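You operate a simulated robot arm through the tools that you are given. There is no shell and no other tool.

The job below is to be done with a simulated two-armed robot. You get a single attempt, and the scene is never put back.

TASK
The black tester plug is out: clip it in and trim the cabinet's level to 0 dB.
Fine: hold the black clip key down while the plug goes in; switch on LEADS, hold TEST down on TONE while the dial turns; the crossover stays in; speaker tester off at the end.

It is judged by the outcome, as a careful person would: the job done as asked, and still so three seconds after it is handed in. It fails if anything else is knocked over, pushed out of place, dropped, spilled or broken.

THE ROBOT
Two 7-joint arms with two-finger grippers on one trunk that stands fixed in place. Base frame: the origin is at the foot of the trunk, x ahead of it, y to its left, z up; the work surface is at about z = 0.76. Lengths are in m, angles in degrees, forces in N, time in s.
The left shoulder is at [0.057, 0.175, 1.152], the right one opposite. With the tool pointing down near the work surface each hand reaches from about 0.1 to 0.86 m from the base axis, measured 20 degrees to its own side. Payload 2.94 kg a hand.
The TCP of each hand is the grasp point between the finger pads, 0.03 m short of the fingertips. In the tool frame z runs along the fingers and y along their closing line. The gripper opens to 0.138 m; its body begins 0.109 m behind the TCP.
Orientation is that of the tool frame in the base frame, as a unit quaternion [w, x, y, z]. With the fingers straight down and closing along the base's y, the tool's x points along the base's -x, its y along +y and its z along -z.

THE INTERFACE
- The arms move only by the tool step_arm. It takes "left_deltas", "right_deltas" or both (then of equal length, played together; a hand with none holds still); each is a list of rows, each an object of numbers (a shift or turn left out is 0, a gripper value left out holds the last): "tx", "ty", "tz": the shift along the base's x, y, z in units of 30 mm (1.0 is 30 mm); "ax", "ay", "az": the turn, a rotation vector about the base's x, y, z in units of 4 degrees (1.0 is 4 degrees); "claw": the opening in per cent of the stroke, from 0 (shut) to 100 (fully open). In form: [{"tx": .., "ty": .., "tz": .., "ax": .., "ay": .., "az": .., "claw": ..}, ...]. A call has 1 to 20 rows; each row shifts and turns the commanded pose from where the row before left it. A call with a number of a shift or a turn outside -1 to 1 is refused whole. Rows are played at 5 a second. More than 0.05 m and 8.6 degrees between two rows, or a gripper value outside its range, and nothing of the call is played. Where a pose cannot be reached the arm comes as near as it can. A force on the tool above 40 N (or 10 N above the force at the start of the call, whichever is more), or a blocked arm, ends the call early, and 0.2 s more pass. The fingers move at their own pace (about 0.045 m/s each) and stop on an object; they squeeze with about 34 N. The grip force told is the motor's: it shows also when the fingers shut on nothing. Time passes only in rows, and 0.2 s behind the last, so rows that do not move let the fingers close. It gives the time, the measured TCP pose, the force on the tool (base axes), the opening and the grip force at its end, in the units of the frame above (readings bear some noise), with the torque about the TCP (base axes, N m) and any sound that the robot's microphone picked up, and new pictures: "show" is both (left out), scene, wrist or none (wrist: the cameras of the hands that moved).
- Cameras (640 x 400 px; columns grow to the right, rows downward): "scene" is now at [0.135, -0.0086, 1.6209]; the picture's right is [-0.11, -0.99, 0.00], its down [-0.80, 0.09, -0.60] and it looks along [0.60, -0.07, -0.80] (base axes); focal length 338 px, centre (320, 200). "left" rides on the left gripper at [0.071, -0.019, -0.146] in its tool frame; the picture's right is [0.26, 0.97, 0.00], its down [-0.85, 0.23, -0.48] and it looks along [-0.46, 0.12, 0.88] (tool axes); focal length 280 px, centre (320, 200). "right" rides on the right gripper at [0.071, 0.019, -0.146] in its tool frame; the picture's right is [-0.26, 0.96, 0.00], its down [-0.85, -0.23, -0.48] and it looks along [-0.46, -0.13, 0.88] (tool axes); focal length 280 px, centre (320, 200). There is no depth. A picture from a camera that has moved, and an enlarged one, comes with that camera's place and axes in the base frame and with its lens.
- move_column(by): moves the trunk up (or, below 0, down) by that many m; the arms and the scene camera ride with it, the base frame stays. It gives what a move gives, with no picture.
- turn_head(pan, tilt): turns the head with the scene camera to pan (to the left, within 120 degrees either way) and tilt (down, from -29 to 69), counted from straight ahead of the robot (the tilt from the chest, where the trunk bows). It gives what a move gives, and a new picture of the scene camera.
- zoom(camera, box): a new picture of the part [left, top, right, bottom] of that camera's present view, enlarged. It takes no simulated time.
- hand_in(): hands the job in; it is judged then, once.

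Nothing tells you positions but the pictures and the camera data. Unless the task says otherwise, let go and move clear before handing in.

The tools are called after ">>>" by a JSON object that holds its "api" and its "payload". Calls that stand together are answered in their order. step_arm: Moves the arms, as the interface text tells. Its arguments: {"type":"object","properties":{"left_deltas":{"type":"array","items":{"type":"object","properties":{"tx":{"type":"number"},"ty":{"type":"number"},"tz":{"type":"number"},"ax":{"type":"number"},"ay":{"type":"number"},"az":{"type":"number"},"claw":{"type":"number"}}}},"right_deltas":{"type":"array","items":{"type":"object","properties":{"tx":{"type":"number"},"ty":{"type":"number"},"tz":{"type":"number"},"ax":{"type":"number"},"ay":{"type":"number"},"az":{"type":"number"},"claw":{"type":"number"}}}},"show":{"type":"string","enum":["both","scene","wrist","none"]}},"required":[]} The other tools are called the same way: move_column (by) moves the trunk up or down; turn_head (pan, tilt) turns the head that bears the scene camera; zoom (camera, box) takes an enlarged picture of a part of a camera's view; hand_in () hands the job in.

At the start:

```text
time: 0.0
left_position: [0.5792, 0.1113, 1.1447]
left_tool_rot: [0.001, 0.0, 1.0, -0.001]
left_force: [-0.3, 0.7, 0.4]
left_moment: [0.02, 0.01, 0.02]
left_grip_width: 0.138
left_gripper_force: 0.0
right_position: [0.5626, -0.4274, 1.1184]
right_tool_rot: [0.001, 0.001, 1.0, -0.001]
right_force: [0.0, -0.3, 0.3]
right_moment: [-0.01, 0.03, -0.01]
right_grip_width: 0.1381
right_gripper_force: 0.1
trunk travel left (down, up): [-0.325, 0.409]
head pan, tilt (commanded): [-6.5, 53.1]
```

scene: 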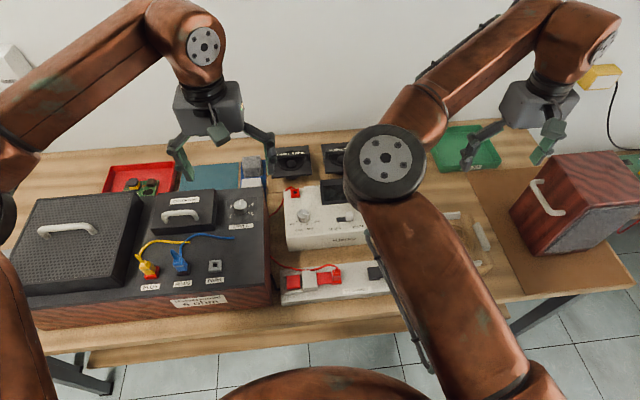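
right: 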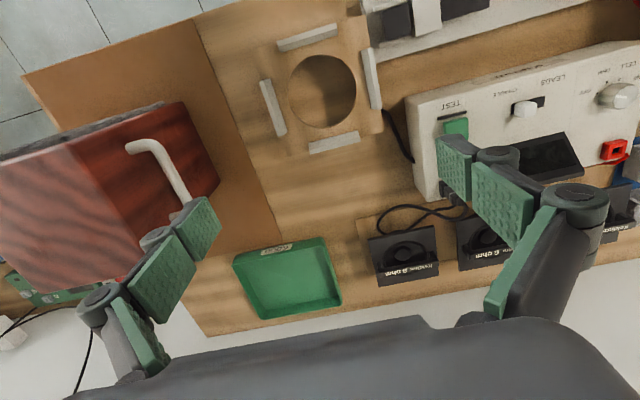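
left: 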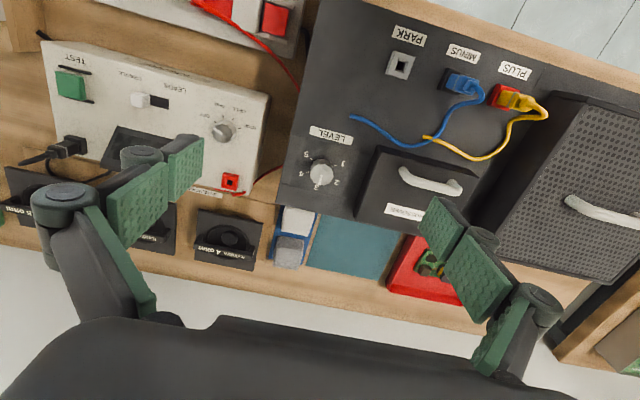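

I see a speaker cabinet at left (black top panel with PLUS/MINUS/PARK sockets, LEVEL dial, crossover cover), a white tester in the middle and a white box with red and black clips in front of it. I'll zoom in before moving anything.

>>> {"api": "zoom", "payload": {"camera": "scene", "box": [260, 160, 420, 310]}}

>>> {"api": "zoom", "payload": {"camera": "scene", "box": [100, 160, 280, 320]}}

>>> {"api": "zoom", "payload": {"camera": "left", "box": [0, 0, 320, 200]}}

>>> {"api": "zoom", "payload": {"camera": "right", "box": [320, 0, 640, 200]}}

>>> {"api": "zoom", "payload": {"camera": "left", "box": [280, 0, 600, 200]}}

```text
2.67 times, centred on (340, 235) of scene
camera zoom: at [0.135, -0.0086, 1.6209], right [-0.11, -0.99, 0.0], down [-0.8, 0.09, -0.6], along [0.6, -0.07, -0.8], focal length 901 px, centre (267, 107)
```

zoom: 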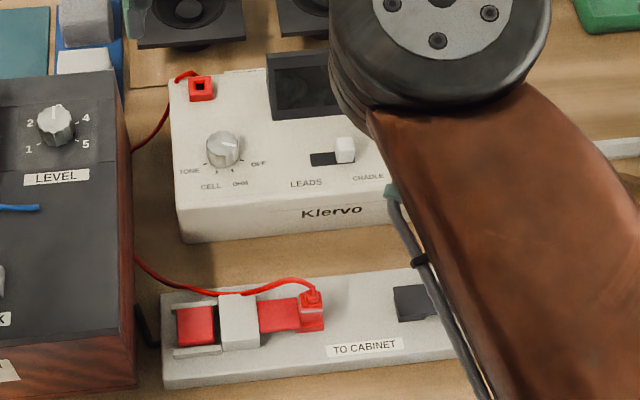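

```text
2.50 times, centred on (190, 240) of scene
camera zoom: at [0.135, -0.0086, 1.6209], right [-0.11, -0.99, 0.0], down [-0.8, 0.09, -0.6], along [0.6, -0.07, -0.8], focal length 845 px, centre (645, 100)
```

zoom: 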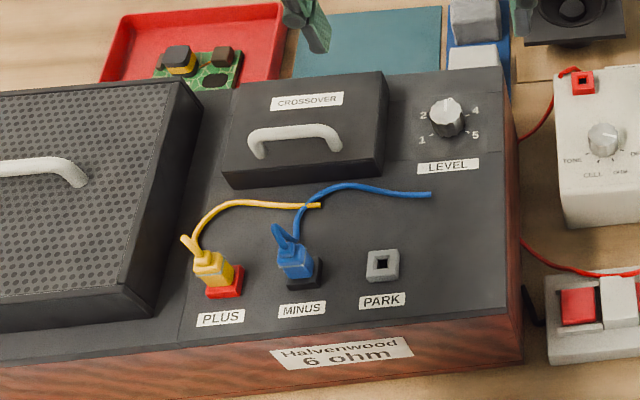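

```text
2.00 times, centred on (160, 100) of left
camera zoom: at [0.508, 0.092, 1.2899], right [-0.26, 0.97, 0.0], down [0.85, 0.23, 0.48], along [0.46, 0.12, -0.88], focal length 561 px, centre (640, 400)
```

zoom: 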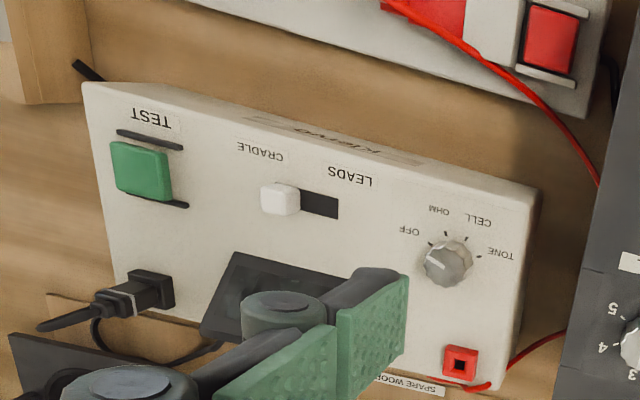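

```text
2.00 times, centred on (480, 100) of right
camera zoom: at [0.4917, -0.4075, 1.266], right [0.26, 0.96, 0.0], down [0.85, -0.23, 0.48], along [0.46, -0.13, -0.88], focal length 561 px, centre (0, 400)
```

zoom: 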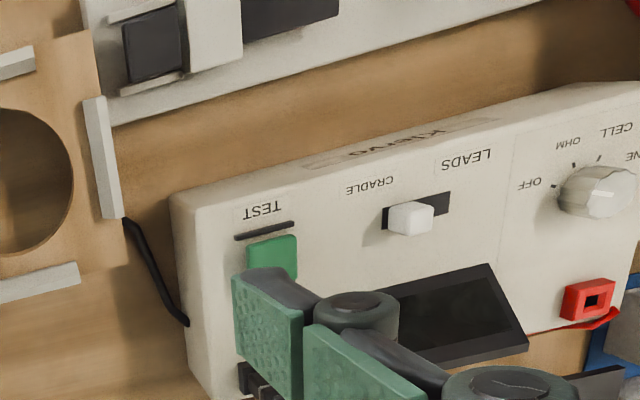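

```text
2.00 times, centred on (440, 100) of left
camera zoom: at [0.508, 0.092, 1.2899], right [-0.26, 0.97, 0.0], down [0.85, 0.23, 0.48], along [0.46, 0.12, -0.88], focal length 561 px, centre (80, 400)
```

zoom: 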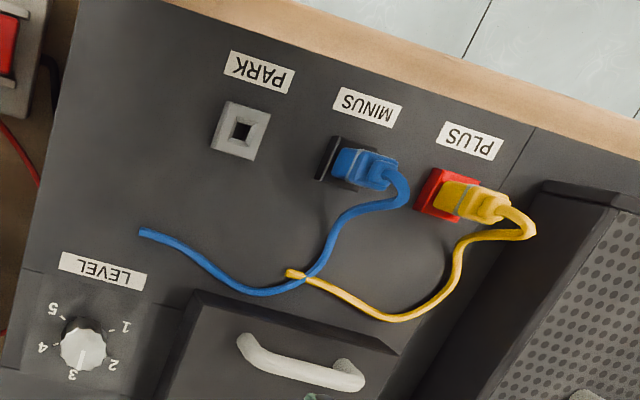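

The right arm hides the black clip and perhaps the plug. I'll move the right hand out to the right and look again.

>>> {"api": "step_arm", "payload": {"right_deltas": [{"ty": -1}, {"ty": -1}, {"ty": -1}, {"ty": -1}, {"ty": -1}, {"ty": -1, "tx": -1}, {"ty": -1, "tx": -1}, {"tx": -1}, {"tx": -1}, {"tx": -1}, {"tx": -1}]}}

```text
time: 2.4
left_position: [0.5782, 0.111, 1.1443]
left_tool_rot: [0.0, -0.001, 1.0, 0.0]
left_force: [-0.3, 0.8, 0.1]
left_moment: [0.01, -0.04, -0.01]
left_grip_width: 0.138
left_gripper_force: 0.1
right_position: [0.3832, -0.6377, 1.1173]
right_tool_rot: [0.0, 0.0, 1.0, -0.001]
right_force: [-1.3, -0.1, 0.2]
right_moment: [0.04, -0.01, 0.01]
right_grip_width: 0.1378
right_gripper_force: 0.2
trunk travel left (down, up): [-0.325, 0.409]
head pan, tilt (commanded): [-6.5, 53.1]
camera scene: at [0.1342, -0.0092, 1.621], right [-0.11, -0.99, 0.0], down [-0.79, 0.09, -0.6], along [0.6, -0.07, -0.8], focal length 338 px, centre (320, 200)
camera right: at [0.3111, -0.6187, 1.2648], right [0.26, 0.96, 0.0], down [0.85, -0.23, 0.48], along [0.46, -0.12, -0.88], focal length 280 px, centre (320, 200)
```

scene: 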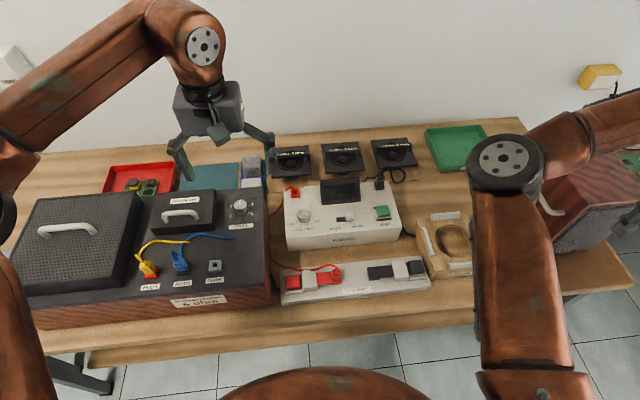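
right: 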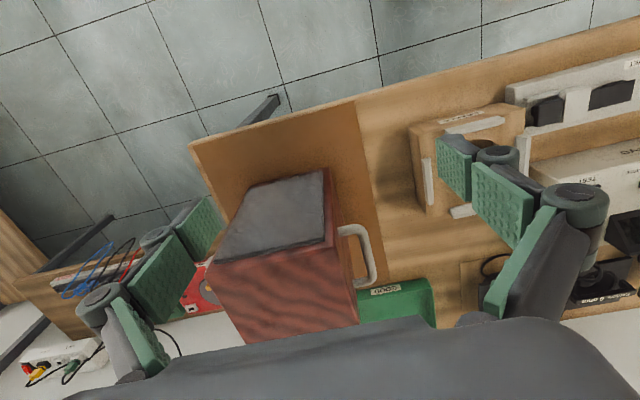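

>>> {"api": "zoom", "payload": {"camera": "scene", "box": [270, 220, 450, 320]}}

>>> {"api": "zoom", "payload": {"camera": "scene", "box": [260, 130, 440, 250]}}

>>> {"api": "zoom", "payload": {"camera": "scene", "box": [380, 180, 520, 290]}}

>>> {"api": "zoom", "payload": {"camera": "right", "box": [0, 180, 260, 400]}}

>>> {"api": "zoom", "payload": {"camera": "right", "box": [400, 50, 640, 250]}}

```text
3.56 times, centred on (360, 270) of scene
camera zoom: at [0.1342, -0.0092, 1.621], right [-0.11, -0.99, 0.0], down [-0.79, 0.09, -0.6], along [0.6, -0.07, -0.8], focal length 1201 px, centre (178, -49)
```

zoom: 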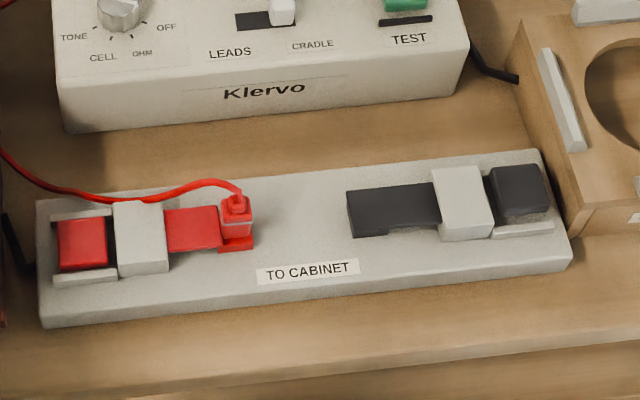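

```text
3.33 times, centred on (350, 190) of scene
camera zoom: at [0.1342, -0.0092, 1.621], right [-0.11, -0.99, 0.0], down [-0.79, 0.09, -0.6], along [0.6, -0.07, -0.8], focal length 1126 px, centre (220, 233)
```

zoom: 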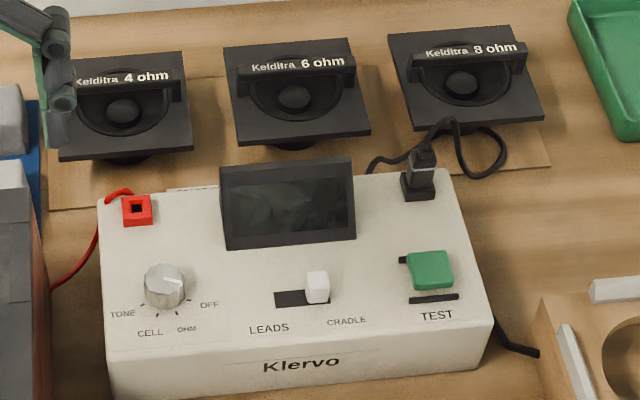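

```text
3.64 times, centred on (450, 235) of scene
camera zoom: at [0.1342, -0.0092, 1.621], right [-0.11, -0.99, 0.0], down [-0.79, 0.09, -0.6], along [0.6, -0.07, -0.8], focal length 1229 px, centre (-153, 73)
```

zoom: 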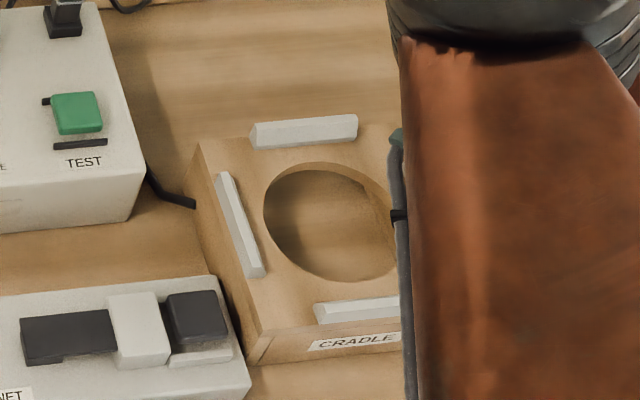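

```text
1.82 times, centred on (130, 290) of right
camera zoom: at [0.3111, -0.6187, 1.2648], right [0.26, 0.96, 0.0], down [0.85, -0.23, 0.48], along [0.46, -0.12, -0.88], focal length 510 px, centre (666, 36)
```

zoom: 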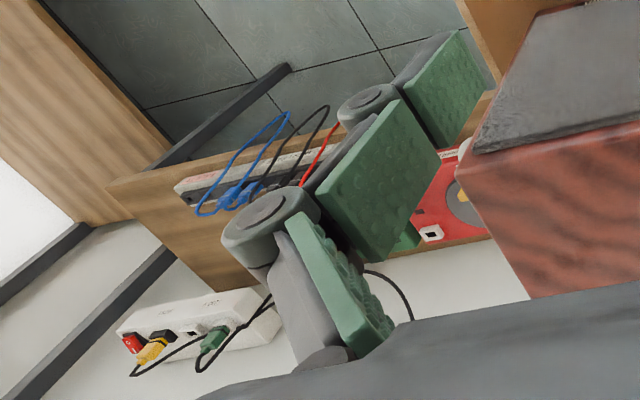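

```text
2.00 times, centred on (520, 150) of right
camera zoom: at [0.3111, -0.6187, 1.2648], right [0.26, 0.96, 0.0], down [0.85, -0.23, 0.48], along [0.46, -0.12, -0.88], focal length 561 px, centre (-80, 300)
```

zoom: 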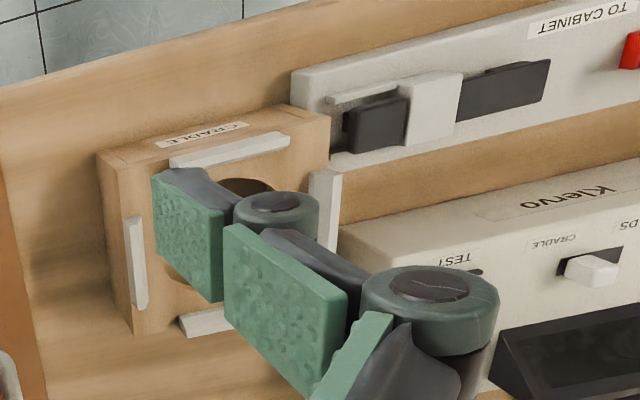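

The black plug seems to be parked in the tester's rear-right socket, with its loop of cord behind it, and the black clip key is at the right end of the bar. I'll bring the right wrist camera over them for a closer look.

>>> {"api": "step_arm", "payload": {"right_deltas": [{"ty": 1}, {"ty": 1}, {"ty": 1}, {"ty": 1}, {"ty": 1}, {"ty": 1, "tx": 0.5}, {"ty": 1, "tx": 0.5}, {"ty": 1, "tx": 0.5}, {"ty": 1, "tx": 0.5, "tz": -0.5}, {"ty": 1, "tz": -0.5}]}}

```text
time: 4.6
left_position: [0.5781, 0.1121, 1.1446]
left_tool_rot: [-0.001, 0.001, 1.0, -0.001]
left_force: [0.2, 0.6, 0.6]
left_moment: [-0.01, -0.03, 0.0]
left_grip_width: 0.138
left_gripper_force: 0.0
right_position: [0.4408, -0.3343, 1.0907]
right_tool_rot: [0.0, 0.001, 1.0, -0.001]
right_force: [-0.4, 0.5, 0.5]
right_moment: [-0.03, -0.02, 0.01]
right_grip_width: 0.1382
right_gripper_force: 0.1
trunk travel left (down, up): [-0.325, 0.409]
head pan, tilt (commanded): [-6.5, 53.1]
camera scene: at [0.1345, -0.007, 1.621], right [-0.11, -0.99, 0.0], down [-0.79, 0.09, -0.6], along [0.6, -0.07, -0.8], focal length 338 px, centre (320, 200)
camera right: at [0.3705, -0.3159, 1.2379], right [0.26, 0.96, 0.0], down [0.85, -0.23, 0.48], along [0.46, -0.13, -0.88], focal length 280 px, centre (320, 200)
```

scene: 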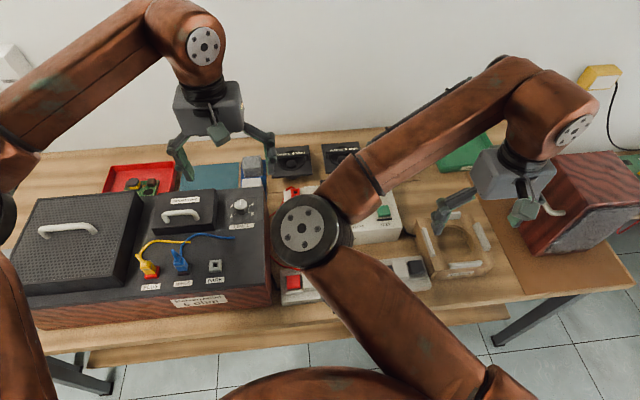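
right: 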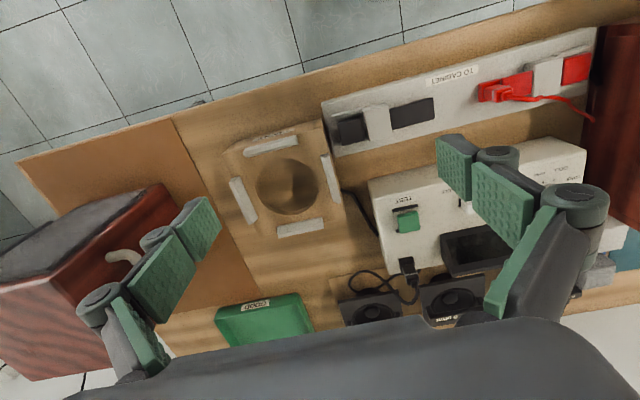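

>>> {"api": "zoom", "payload": {"camera": "right", "box": [310, 50, 630, 200]}}

>>> {"api": "zoom", "payload": {"camera": "right", "box": [330, 160, 530, 330]}}

>>> {"api": "zoom", "payload": {"camera": "right", "box": [310, 80, 450, 170]}}

>>> {"api": "zoom", "payload": {"camera": "right", "box": [460, 40, 600, 130]}}

```text
2.00 times, centred on (470, 125) of right
camera zoom: at [0.3705, -0.3159, 1.2379], right [0.26, 0.96, 0.0], down [0.85, -0.23, 0.48], along [0.46, -0.13, -0.88], focal length 561 px, centre (20, 350)
```

zoom: 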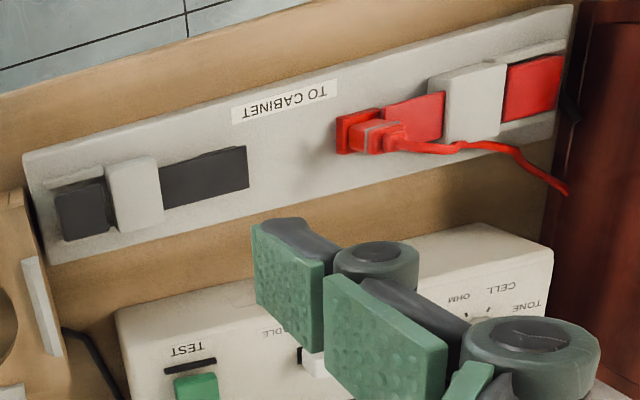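

```text
2.35 times, centred on (430, 245) of right
camera zoom: at [0.3705, -0.3159, 1.2379], right [0.26, 0.96, 0.0], down [0.85, -0.23, 0.48], along [0.46, -0.13, -0.88], focal length 660 px, centre (61, 94)
```

zoom: 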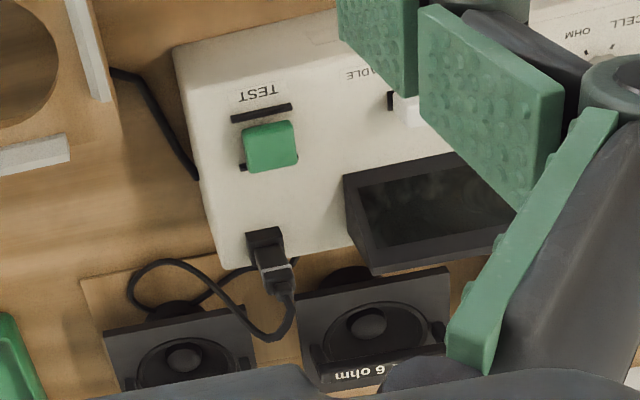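

```text
4.44 times, centred on (380, 125) of right
camera zoom: at [0.3705, -0.3159, 1.2379], right [0.26, 0.96, 0.0], down [0.85, -0.23, 0.48], along [0.46, -0.13, -0.88], focal length 1246 px, centre (53, 533)
```

zoom: 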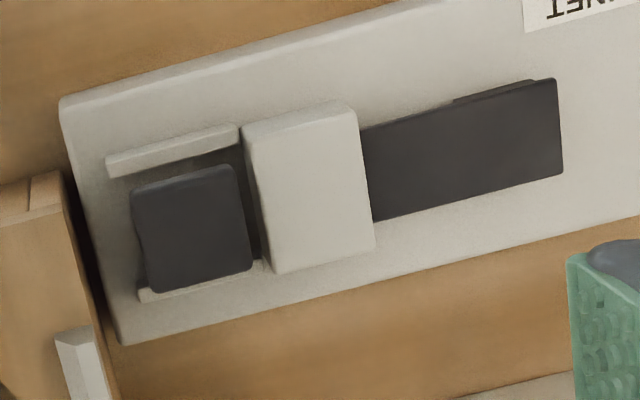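

```text
4.44 times, centred on (530, 85) of right
camera zoom: at [0.3705, -0.3159, 1.2379], right [0.26, 0.96, 0.0], down [0.85, -0.23, 0.48], along [0.46, -0.13, -0.88], focal length 1246 px, centre (-613, 711)
```

zoom: 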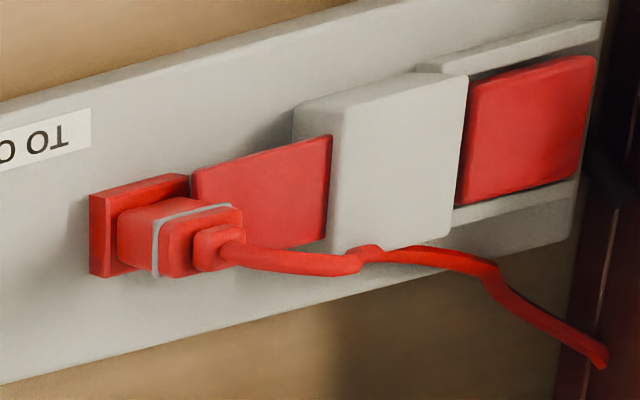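

The layout is clear now. The black plug is parked upright in the tester at about (0.743, -0.256, 0.88), the black key is at about (0.487, -0.30, 0.82), and the black socket lies under the long black shutter on the bar. The right hand will press the key and the left hand will carry the plug, so I'm clearing the right arm and yawing the left hand so it closes along x.

>>> {"api": "step_arm", "payload": {"right_deltas": [{"ty": -1, "tz": 0.3}, {"ty": -1}, {"ty": -1}, {"ty": -1}, {"ty": -1}, {"ty": -1}, {"ty": -1}, {"ty": -1, "tx": -0.5}, {"ty": -1, "tx": -0.5}, {"ty": -1, "tx": -0.5}, {"tx": -0.5}, {}, {}, {}, {}, {}, {}, {}, {}, {}], "left_deltas": [{"az": 1}, {"az": 1}, {"az": 1}, {"az": 1}, {"az": 1}, {"az": 1}, {"az": 1}, {"az": 1}, {"az": 1}, {"az": 1}, {"az": 1}, {"az": 1}, {"az": 1}, {"az": 1}, {"az": 1}, {"az": 1}, {"az": 1}, {"az": 1}, {"az": 1}, {"az": 1}]}}

```text
time: 8.8
left_position: [0.5762, 0.11, 1.1439]
left_tool_rot: [0.0, -0.642, 0.766, 0.001]
left_force: [0.1, 0.2, 0.5]
left_moment: [0.0, 0.01, -0.01]
left_grip_width: 0.1378
left_gripper_force: 0.1
right_position: [0.3834, -0.6368, 1.0982]
right_tool_rot: [0.001, 0.0, 1.0, 0.0]
right_force: [0.5, -0.4, 0.2]
right_moment: [0.0, 0.0, -0.02]
right_grip_width: 0.1382
right_gripper_force: 0.0
trunk travel left (down, up): [-0.325, 0.409]
head pan, tilt (commanded): [-6.5, 53.1]
camera scene: at [0.135, -0.0089, 1.6209], right [-0.11, -0.99, 0.0], down [-0.8, 0.09, -0.6], along [0.6, -0.07, -0.8], focal length 338 px, centre (320, 200)
camera right: at [0.312, -0.6174, 1.2444], right [0.26, 0.96, 0.0], down [0.85, -0.23, 0.48], along [0.46, -0.12, -0.88], focal length 280 px, centre (320, 200)
camera left: at [0.5852, 0.0377, 1.29], right [-1.0, -0.09, 0.0], down [-0.08, 0.88, 0.48], along [-0.04, 0.47, -0.88], focal length 280 px, centre (320, 200)
```

scene: 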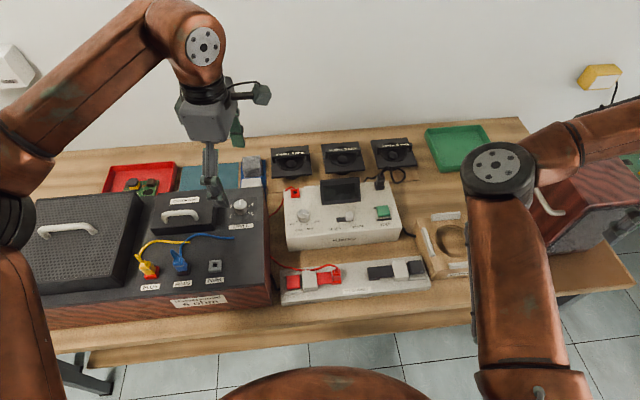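
right: 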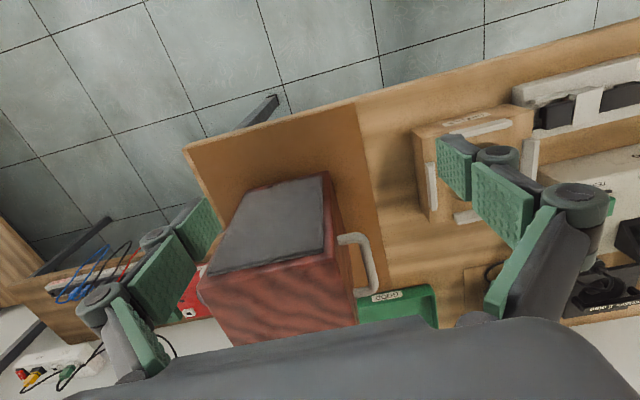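
left: 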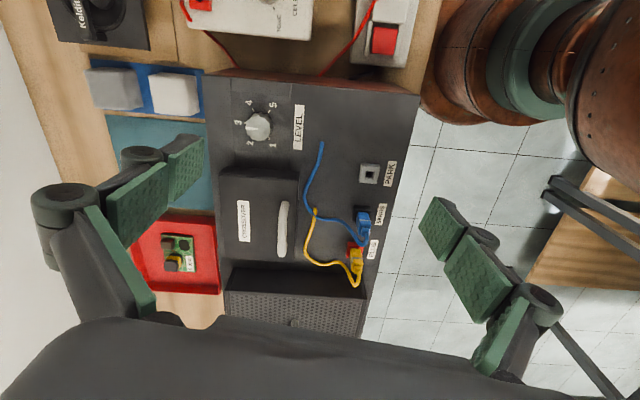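

Yawing worked. Next I finish the 90° yaw, lean the left hand (fingers pointing right and down) and move toward the tester for a top view of the plug.

>>> {"api": "step_arm", "payload": {"left_deltas": [{"az": 0.5, "ty": -0.7, "tx": 0.3}, {"az": 1, "ty": -0.7, "tx": 0.3}, {"az": 1, "ty": -0.7, "tx": 0.3}, {"ax": -1, "ty": -0.7, "tx": 0.3}, {"ax": -1, "ty": -0.7, "tx": 0.3}, {"ax": -1, "ty": -0.7, "tx": 0.3}, {"ax": -1, "ty": -0.7, "tx": 0.3}, {"ax": -1, "ty": -0.7, "tx": 0.3}, {"ax": -1, "ty": -0.7, "tx": 0.3}, {"ty": -0.7, "tx": 0.3}]}}

```text
time: 11.0
left_position: [0.6694, -0.1001, 1.1449]
left_tool_rot: [0.147, 0.692, -0.691, 0.147]
left_force: [0.0, -0.2, 0.8]
left_moment: [0.04, 0.03, -0.01]
left_grip_width: 0.138
left_gripper_force: 0.2
right_position: [0.3834, -0.6385, 1.0949]
right_tool_rot: [0.0, 0.0, 1.0, 0.001]
right_force: [0.6, -0.4, -0.6]
right_moment: [0.01, 0.01, 0.01]
right_grip_width: 0.1383
right_gripper_force: 0.1
trunk travel left (down, up): [-0.325, 0.409]
head pan, tilt (commanded): [-6.5, 53.1]
camera scene: at [0.1354, -0.0115, 1.6209], right [-0.11, -0.99, 0.0], down [-0.8, 0.09, -0.6], along [0.6, -0.07, -0.8], focal length 338 px, centre (320, 200)
camera left: at [0.6883, -0.1056, 1.3066], right [-0.97, -0.24, 0.11], down [-0.23, 0.97, 0.09], along [-0.12, 0.06, -0.99], focal length 280 px, centre (320, 200)
```

scene: 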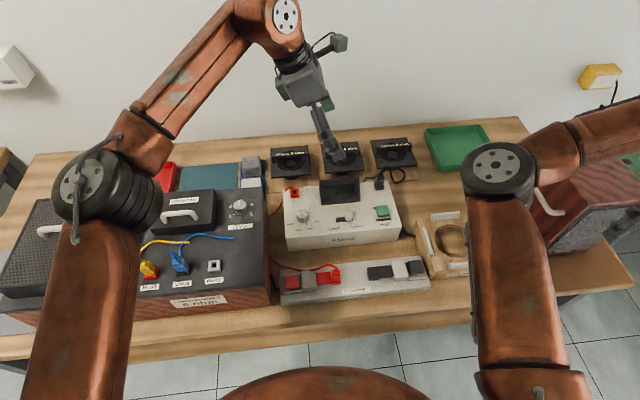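
left: 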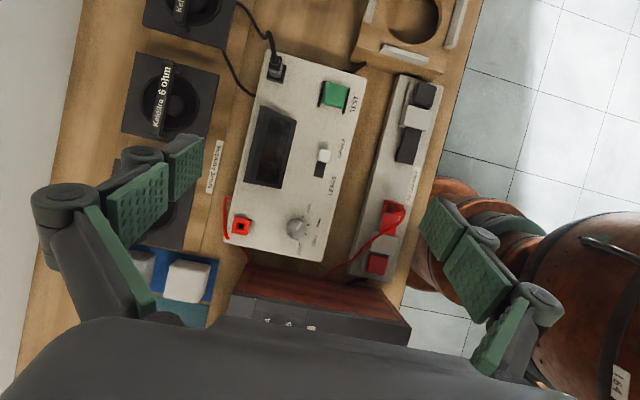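

>>> {"api": "zoom", "payload": {"camera": "left", "box": [220, 20, 380, 130]}}

>>> {"api": "zoom", "payload": {"camera": "left", "box": [340, 60, 460, 180]}}

>>> {"api": "zoom", "payload": {"camera": "left", "box": [220, 100, 380, 280]}}

>>> {"api": "zoom", "payload": {"camera": "scene", "box": [340, 150, 440, 230]}}

```text
3.64 times, centred on (300, 75) of left
camera zoom: at [0.6883, -0.1056, 1.3066], right [-0.97, -0.24, 0.11], down [-0.23, 0.97, 0.09], along [-0.12, 0.06, -0.99], focal length 1020 px, centre (393, 654)
```

zoom: 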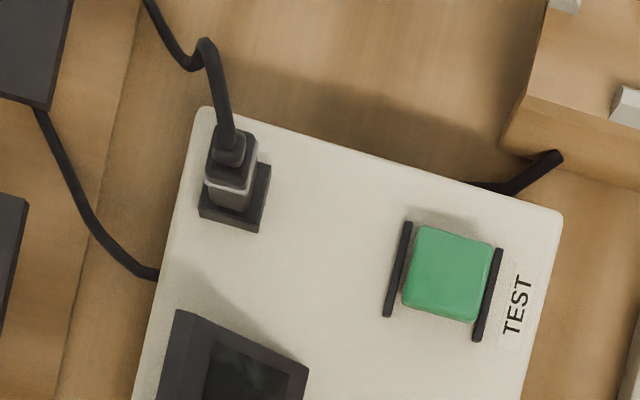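

```text
3.33 times, centred on (400, 120) of left
camera zoom: at [0.6883, -0.1056, 1.3066], right [-0.97, -0.24, 0.11], down [-0.23, 0.97, 0.09], along [-0.12, 0.06, -0.99], focal length 935 px, centre (53, 467)
```

zoom: 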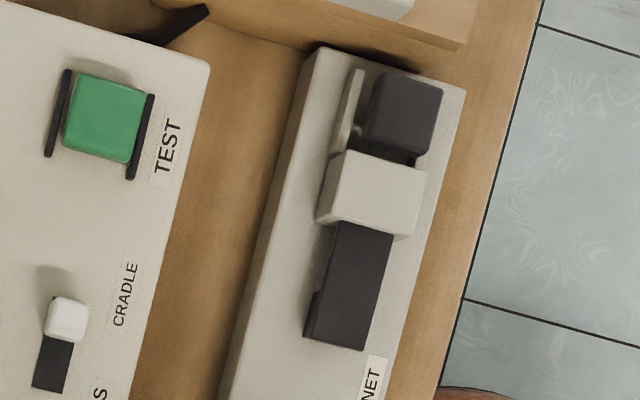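

```text
2.22 times, centred on (300, 190) of left
camera zoom: at [0.6883, -0.1056, 1.3066], right [-0.97, -0.24, 0.11], down [-0.23, 0.97, 0.09], along [-0.12, 0.06, -0.99], focal length 623 px, centre (364, 222)
```

zoom: 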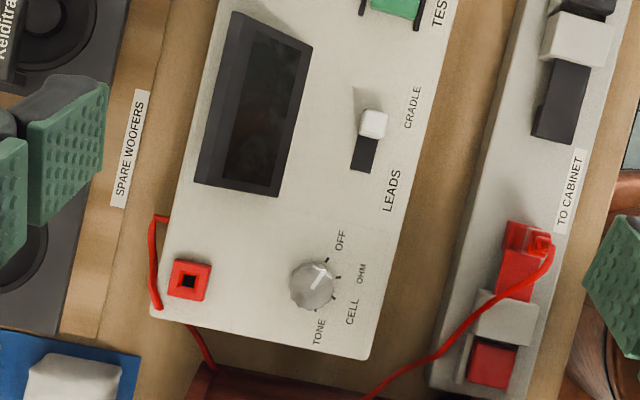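

```text
5.00 times, centred on (390, 190) of scene
camera zoom: at [0.1354, -0.0115, 1.6209], right [-0.11, -0.99, 0.0], down [-0.8, 0.09, -0.6], along [0.6, -0.07, -0.8], focal length 1689 px, centre (-30, 250)
```

zoom: 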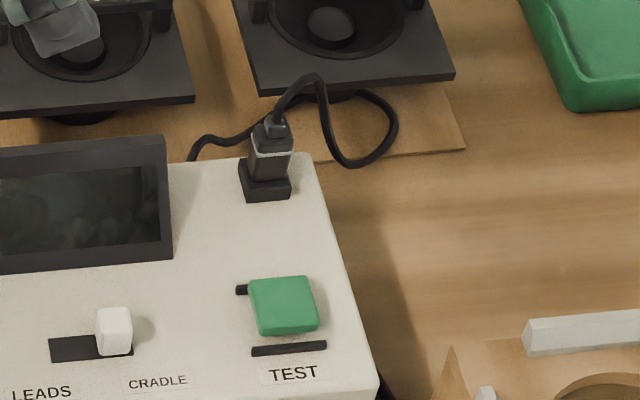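

From above I place the parked plug at about (0.744, -0.252) with its body top near z ≈ 0.90, the tester top at z ≈ 0.847 and the selector on OFF. I'll lean the left hand a little more, narrow the gripper and hover over the plug.

>>> {"api": "step_arm", "payload": {"left_deltas": [{"ax": -1, "tx": 0.3, "ty": -0.6, "tz": -0.2, "claw": 45}, {"ax": -1, "tx": 0.3, "ty": -0.6, "tz": -0.4}, {"ax": -1, "tx": 0.3, "ty": -0.6, "tz": -0.6}, {"tx": 0.3, "ty": -0.6, "tz": -0.6}, {"tx": 0.3, "ty": -0.6, "tz": -0.6}, {"tx": 0.3, "ty": -0.6, "tz": -0.6}, {"tx": 0.3, "ty": -0.6, "tz": -0.6}, {"tx": 0.39, "ty": -0.86, "tz": -0.6}, {"tz": -0.6}]}}

```text
time: 13.0
left_position: [0.7317, -0.2248, 1.0157]
left_tool_rot: [0.218, 0.673, -0.672, 0.219]
left_force: [0.2, -0.9, -0.4]
left_moment: [-0.01, 0.02, 0.01]
left_grip_width: 0.0623
left_gripper_force: 0.1
left hand out of reach, approached as far as the arm can: row 8
right_position: [0.3839, -0.6374, 1.0961]
right_tool_rot: [-0.001, 0.0, 1.0, 0.001]
right_force: [0.1, -0.4, -0.2]
right_moment: [0.02, 0.0, 0.02]
right_grip_width: 0.1381
right_gripper_force: 0.0
trunk travel left (down, up): [-0.325, 0.409]
head pan, tilt (commanded): [-6.5, 53.1]
camera scene: at [0.1361, -0.0106, 1.6208], right [-0.11, -0.99, 0.0], down [-0.8, 0.09, -0.6], along [0.6, -0.07, -0.8], focal length 338 px, centre (320, 200)
camera left: at [0.7507, -0.1968, 1.1756], right [-0.97, -0.21, 0.15], down [-0.23, 0.97, -0.11], along [-0.13, -0.14, -0.98], focal length 280 px, centre (320, 200)
```

scene: 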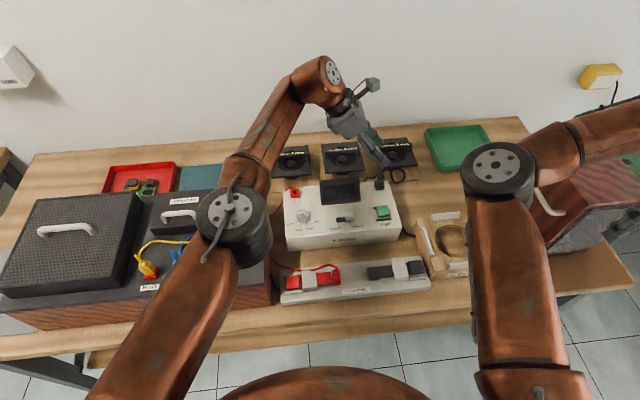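
left: 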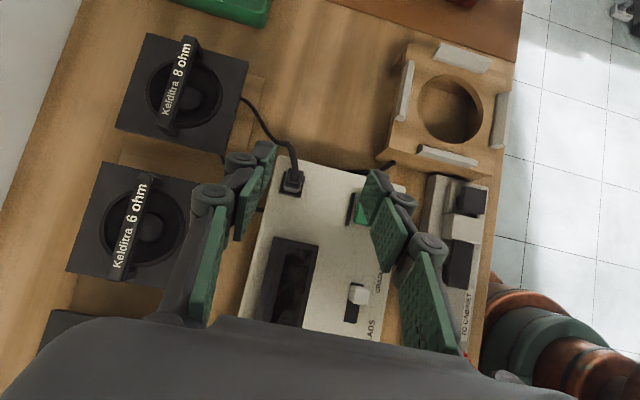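

The lean-left pose falls about 3 cm short of the plug. I'll pull back a little, clear the right arm further out, and swing the left hand about the vertical so it tilts forward instead, which brings the wrist nearer the robot.

>>> {"api": "step_arm", "payload": {"left_deltas": [{"tx": -0.6, "ty": 0.6, "tz": 0.7}, {"tx": -0.6, "ty": 0.6, "tz": 0.7}, {"tx": -0.6, "ty": 0.6, "tz": 0.7}, {"tx": -0.6, "ty": 0.6, "tz": 0.7}, {"tx": -0.6, "ty": 0.6, "tz": 0.4}, {"tx": -0.3}, {}], "right_deltas": [{"tx": -0.7, "ty": -0.8}, {"tx": -0.7, "ty": -0.8}, {"tx": -0.7, "ty": -0.8}, {"tx": -0.7, "ty": -0.8}, {"tx": -0.7, "ty": -0.8}, {"tx": -0.7, "ty": -0.8}, {"ty": -0.6}]}}

>>> {"api": "step_arm", "payload": {"left_deltas": [{"az": 1}, {"az": 1}, {"az": 1}, {"az": 1}, {"az": 1}, {"az": 1}, {"az": 1}, {"az": 1}, {"az": 1}, {"az": 1}, {"az": 1}, {"az": 1}]}}

```text
time: 14.6
left_position: [0.6319, -0.1347, 1.1128]
left_tool_rot: [-0.218, -0.673, 0.673, -0.218]
left_force: [0.6, -0.7, 0.5]
left_moment: [0.01, -0.02, 0.01]
left_grip_width: 0.0623
left_gripper_force: 0.1
right_position: [0.2572, -0.8007, 1.0968]
right_tool_rot: [0.0, 0.0, 1.0, 0.001]
right_force: [0.1, -0.5, 0.7]
right_moment: [-0.01, 0.01, -0.01]
right_grip_width: 0.1381
right_gripper_force: 0.1
trunk travel left (down, up): [-0.325, 0.409]
head pan, tilt (commanded): [-6.5, 53.1]
camera scene: at [0.1356, -0.0098, 1.6208], right [-0.11, -0.99, 0.0], down [-0.8, 0.09, -0.6], along [0.6, -0.07, -0.8], focal length 338 px, centre (320, 200)
camera right: at [0.1856, -0.7808, 1.2438], right [0.26, 0.97, 0.0], down [0.85, -0.23, 0.48], along [0.46, -0.12, -0.88], focal length 280 px, centre (320, 200)
camera left: at [0.6519, -0.1065, 1.2721], right [-0.96, -0.21, 0.15], down [-0.23, 0.97, -0.11], along [-0.13, -0.14, -0.98], focal length 280 px, centre (320, 200)
```

scene: 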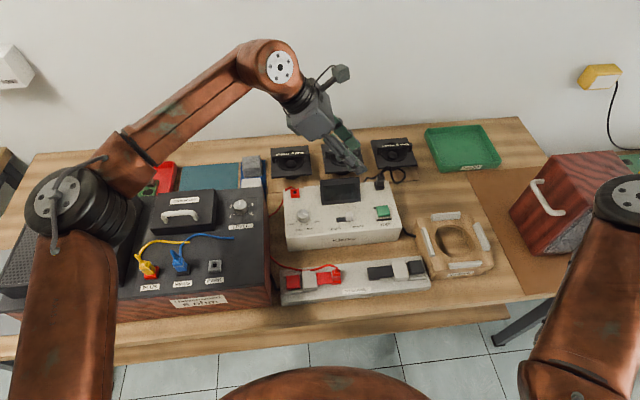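
right: 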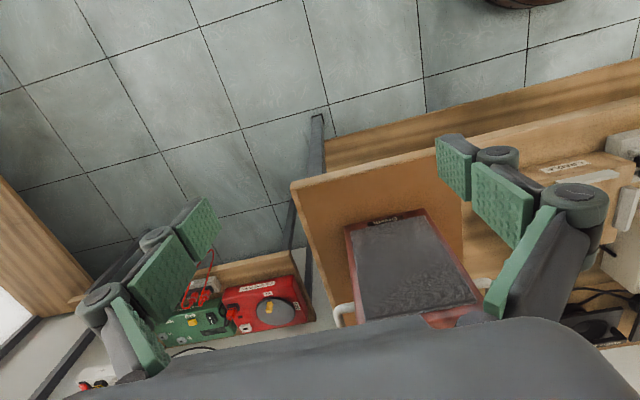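
left: 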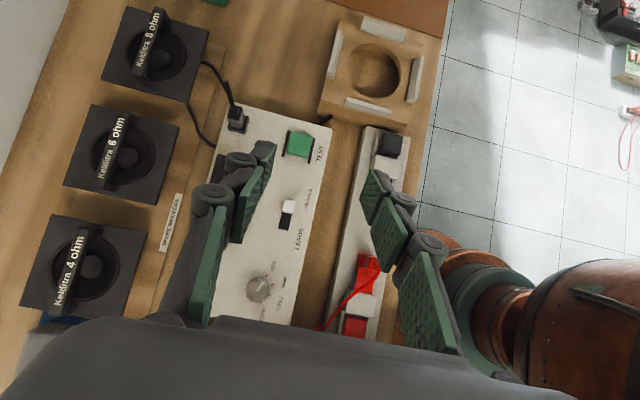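

```text
time: 17.2
left_position: [0.6308, -0.1351, 1.112]
left_tool_rot: [0.109, 0.889, -0.34, 0.288]
left_force: [0.6, -0.6, -0.7]
left_moment: [0.03, 0.01, 0.0]
left_grip_width: 0.0619
left_gripper_force: 0.1
right_position: [0.2562, -0.7999, 1.0967]
right_tool_rot: [0.001, 0.0, 1.0, 0.001]
right_force: [0.4, -0.3, 0.1]
right_moment: [0.02, 0.01, 0.01]
right_grip_width: 0.1382
right_gripper_force: 0.0
trunk travel left (down, up): [-0.325, 0.409]
head pan, tilt (commanded): [-6.5, 53.1]
camera scene: at [0.1349, -0.0101, 1.6209], right [-0.11, -0.99, 0.0], down [-0.8, 0.09, -0.6], along [0.6, -0.07, -0.8], focal length 338 px, centre (320, 200)
camera left: at [0.6231, -0.1026, 1.2716], right [-0.49, -0.86, 0.15], down [-0.87, 0.47, -0.11], along [0.02, -0.19, -0.98], focal length 280 px, centre (320, 200)
```

scene: 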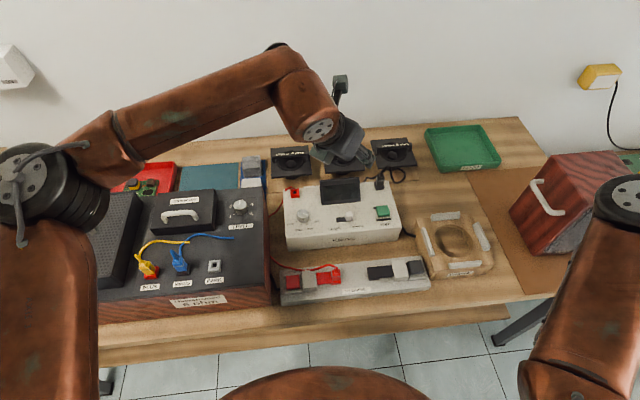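
left: 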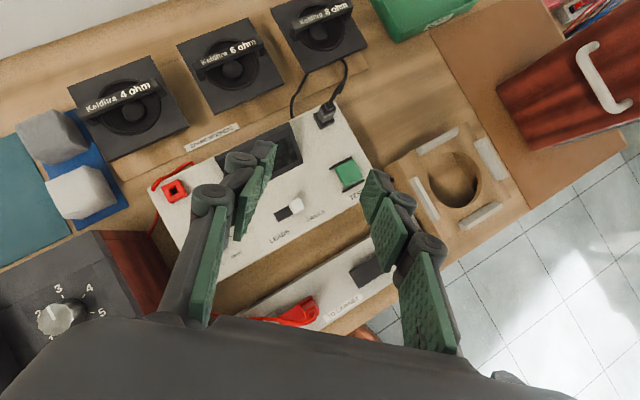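

The swing works, so I'm finishing the remaining 42° to get closing along y with a forward tilt.

>>> {"api": "step_arm", "payload": {"left_deltas": [{"az": 1}, {"az": 1}, {"az": 1}, {"az": 1}, {"az": 1}, {"az": 1}, {"az": 1}, {"az": 1}, {"az": 1}, {"az": 1}, {"az": 0.5}, {}]}}

```text
time: 19.8
left_position: [0.6317, -0.1343, 1.1129]
left_tool_rot: [-0.001, 0.951, 0.0, 0.309]
left_force: [-0.4, -0.2, 0.1]
left_moment: [0.0, -0.03, 0.01]
left_grip_width: 0.0618
left_gripper_force: 0.0
right_position: [0.2552, -0.7991, 1.0957]
right_tool_rot: [0.0, 0.0, 1.0, 0.0]
right_force: [1.1, -0.6, 0.4]
right_moment: [-0.01, -0.02, 0.01]
right_grip_width: 0.1381
right_gripper_force: 0.2
trunk travel left (down, up): [-0.325, 0.409]
head pan, tilt (commanded): [-6.5, 53.1]
camera scene: at [0.1351, -0.0099, 1.6209], right [-0.11, -0.99, 0.0], down [-0.8, 0.09, -0.6], along [0.6, -0.07, -0.8], focal length 338 px, centre (320, 200)
camera left: at [0.6032, -0.1159, 1.2721], right [0.21, -0.97, 0.15], down [-0.97, -0.23, -0.11], along [0.15, -0.12, -0.98], focal length 280 px, centre (320, 200)
```

scene: 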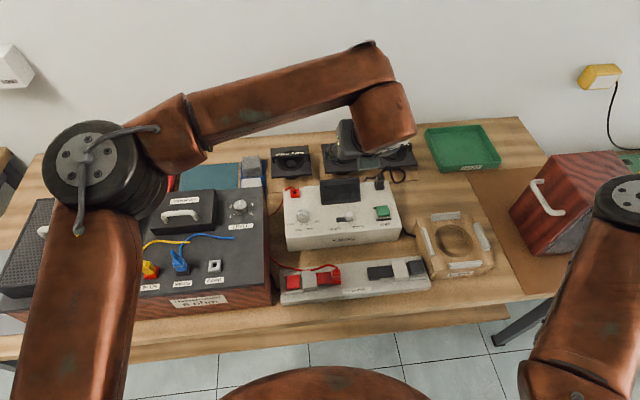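
left: 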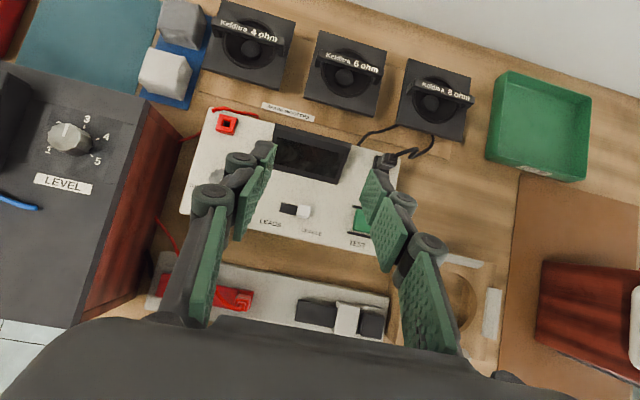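

>>> {"api": "zoom", "payload": {"camera": "left", "box": [340, 130, 440, 230]}}

>>> {"api": "step_arm", "payload": {"left_deltas": [{"tx": 0.5, "ty": -0.5, "tz": -0.5, "claw": 38}, {"tx": 0.5, "ty": -0.5, "tz": -0.5}, {"tx": 0.5, "ty": -0.5, "tz": -0.5}, {"tx": 0.5, "ty": -0.5, "tz": -0.5}, {"tx": 0.5, "ty": -0.5, "tz": -0.5}, {"tx": 0.5, "ty": -0.5, "tz": -0.5}, {"tx": 0.5, "ty": -0.5, "tz": -0.5}, {"tx": 0.25, "ty": -0.45, "tz": -0.5}, {}]}}

```text
4.00 times, centred on (390, 180) of left
camera zoom: at [0.6032, -0.1159, 1.2721], right [0.21, -0.97, 0.15], down [-0.97, -0.23, -0.11], along [0.15, -0.12, -0.98], focal length 1122 px, centre (40, 280)
```

zoom: 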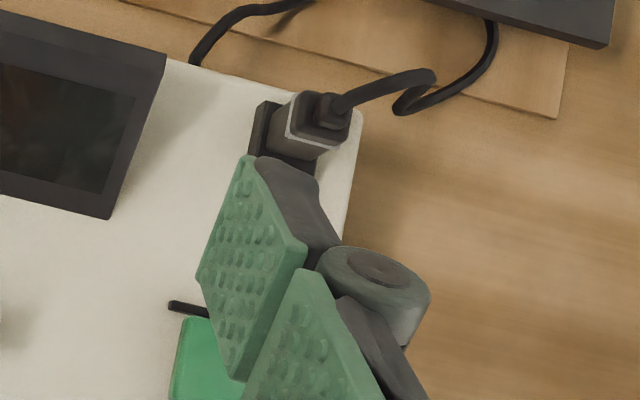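

```text
time: 21.8
left_position: [0.7442, -0.2544, 0.9935]
left_tool_rot: [0.0, 0.951, 0.0, 0.309]
left_force: [-1.1, 0.0, -0.3]
left_moment: [-0.02, 0.02, -0.02]
left_grip_width: 0.0522
left_gripper_force: 0.1
right_position: [0.2568, -0.7989, 1.0965]
right_tool_rot: [0.0, 0.0, 1.0, 0.0]
right_force: [1.1, 0.2, 0.5]
right_moment: [-0.01, -0.02, 0.01]
right_grip_width: 0.1381
right_gripper_force: 0.0
trunk travel left (down, up): [-0.325, 0.409]
head pan, tilt (commanded): [-6.5, 53.1]
camera scene: at [0.1353, -0.0094, 1.6209], right [-0.11, -0.99, 0.0], down [-0.8, 0.09, -0.6], along [0.6, -0.07, -0.8], focal length 338 px, centre (320, 200)
camera left: at [0.7163, -0.235, 1.1527], right [0.21, -0.97, 0.15], down [-0.97, -0.23, -0.11], along [0.14, -0.12, -0.98], focal length 280 px, centre (320, 200)
```

scene: 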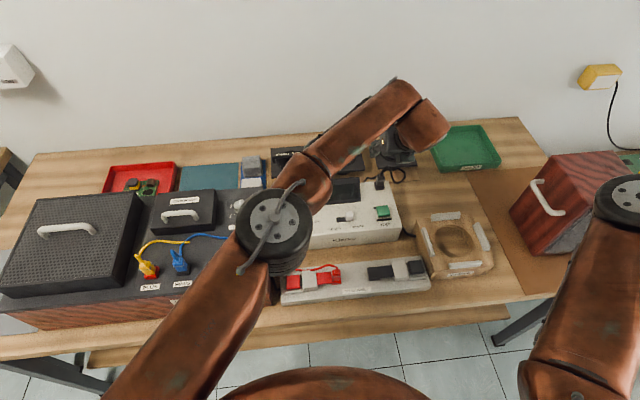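
left: 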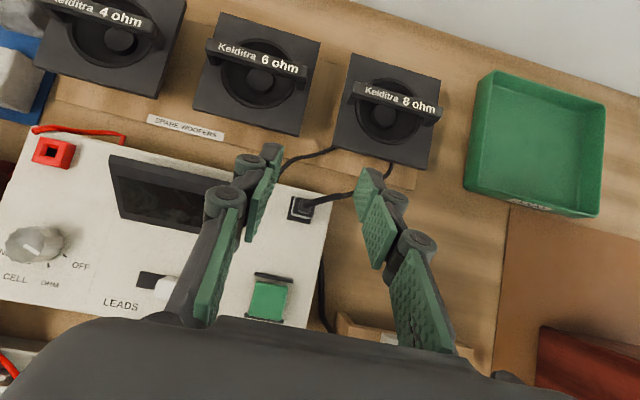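

>>> {"api": "zoom", "payload": {"camera": "left", "box": [230, 140, 430, 280]}}

>>> {"api": "zoom", "payload": {"camera": "left", "box": [270, 180, 350, 240]}}

>>> {"api": "zoom", "payload": {"camera": "scene", "box": [340, 100, 460, 230]}}

```text
2.86 times, centred on (330, 210) of left
camera zoom: at [0.7163, -0.235, 1.1527], right [0.21, -0.97, 0.15], down [-0.97, -0.23, -0.11], along [0.14, -0.12, -0.98], focal length 801 px, centre (291, 171)
```

zoom: 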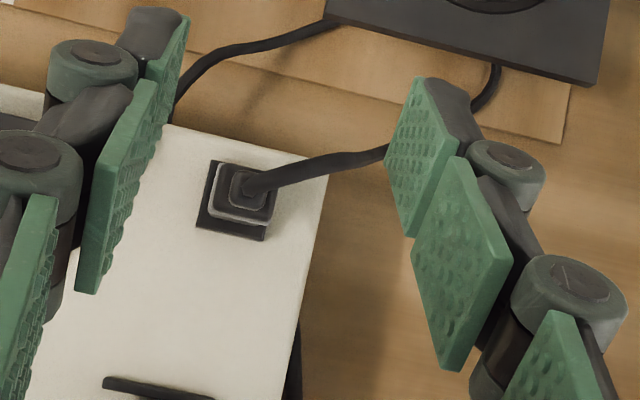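

```text
6.67 times, centred on (310, 210) of left
camera zoom: at [0.7163, -0.235, 1.1527], right [0.21, -0.97, 0.15], down [-0.97, -0.23, -0.11], along [0.14, -0.12, -0.98], focal length 1869 px, centre (387, 133)
```

zoom: 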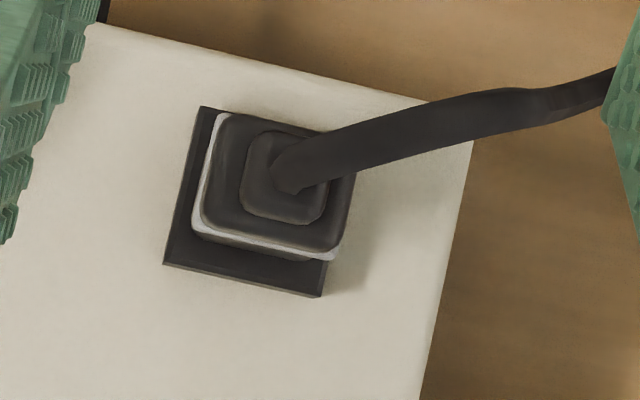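

```text
3.08 times, centred on (400, 165) of scene
camera zoom: at [0.1353, -0.0094, 1.6209], right [-0.11, -0.99, 0.0], down [-0.8, 0.09, -0.6], along [0.6, -0.07, -0.8], focal length 1040 px, centre (74, 308)
```

zoom: 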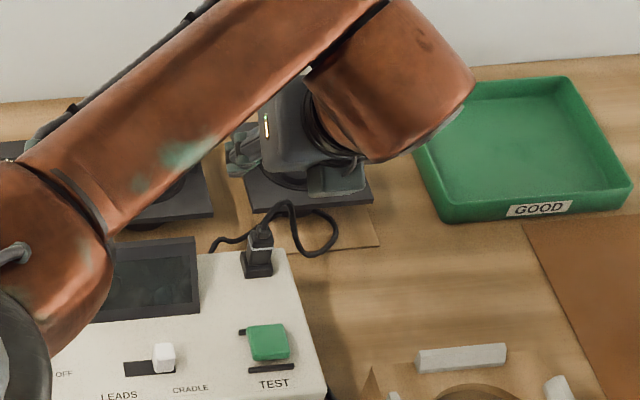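

The gripper is centred on the plug to within a couple of millimetres, so I'm descending toward the grasp height.

>>> {"api": "step_arm", "payload": {"left_deltas": [{"tx": -0.08, "tz": -0.5}, {"tz": -0.5}, {"tz": -0.5}, {"tz": -0.5}, {}], "show": "wrist"}}

>>> {"api": "zoom", "payload": {"camera": "left", "box": [230, 120, 430, 260]}}

>>> {"api": "zoom", "payload": {"camera": "scene", "box": [350, 150, 430, 220]}}

```text
time: 23.0
left_position: [0.7406, -0.2526, 0.9312]
left_tool_rot: [-0.001, 0.951, 0.0, 0.309]
left_force: [0.5, 0.1, -0.6]
left_moment: [0.01, -0.02, 0.0]
left_grip_width: 0.0524
left_gripper_force: 0.1
right_position: [0.256, -0.7987, 1.0964]
right_tool_rot: [0.0, 0.0, 1.0, 0.001]
right_force: [0.5, -0.4, -0.6]
right_moment: [-0.02, -0.04, 0.03]
right_grip_width: 0.1379
right_gripper_force: 0.1
trunk travel left (down, up): [-0.325, 0.409]
head pan, tilt (commanded): [-6.5, 53.1]
camera left: at [0.7128, -0.2344, 1.0916], right [0.21, -0.97, 0.15], down [-0.97, -0.23, -0.11], along [0.14, -0.12, -0.98], focal length 280 px, centre (320, 200)
```

left: 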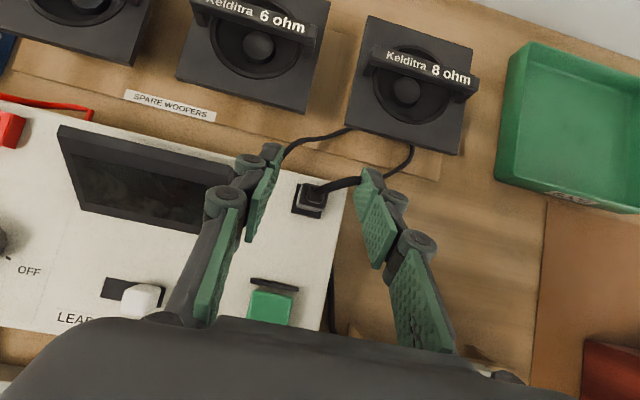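

```text
2.86 times, centred on (330, 190) of left
camera zoom: at [0.7128, -0.2344, 1.0916], right [0.21, -0.97, 0.15], down [-0.97, -0.23, -0.11], along [0.14, -0.12, -0.98], focal length 801 px, centre (291, 229)
```

zoom: 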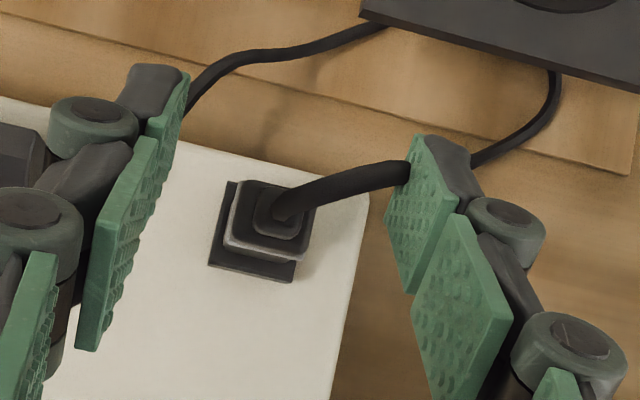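

```text
5.71 times, centred on (390, 185) of scene
camera zoom: at [0.1352, -0.0102, 1.621], right [-0.11, -0.99, 0.0], down [-0.8, 0.09, -0.6], along [0.6, -0.07, -0.8], focal length 1931 px, centre (-80, 286)
```

zoom: 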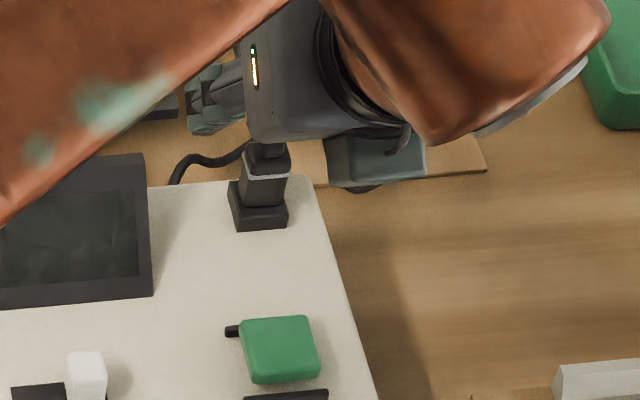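

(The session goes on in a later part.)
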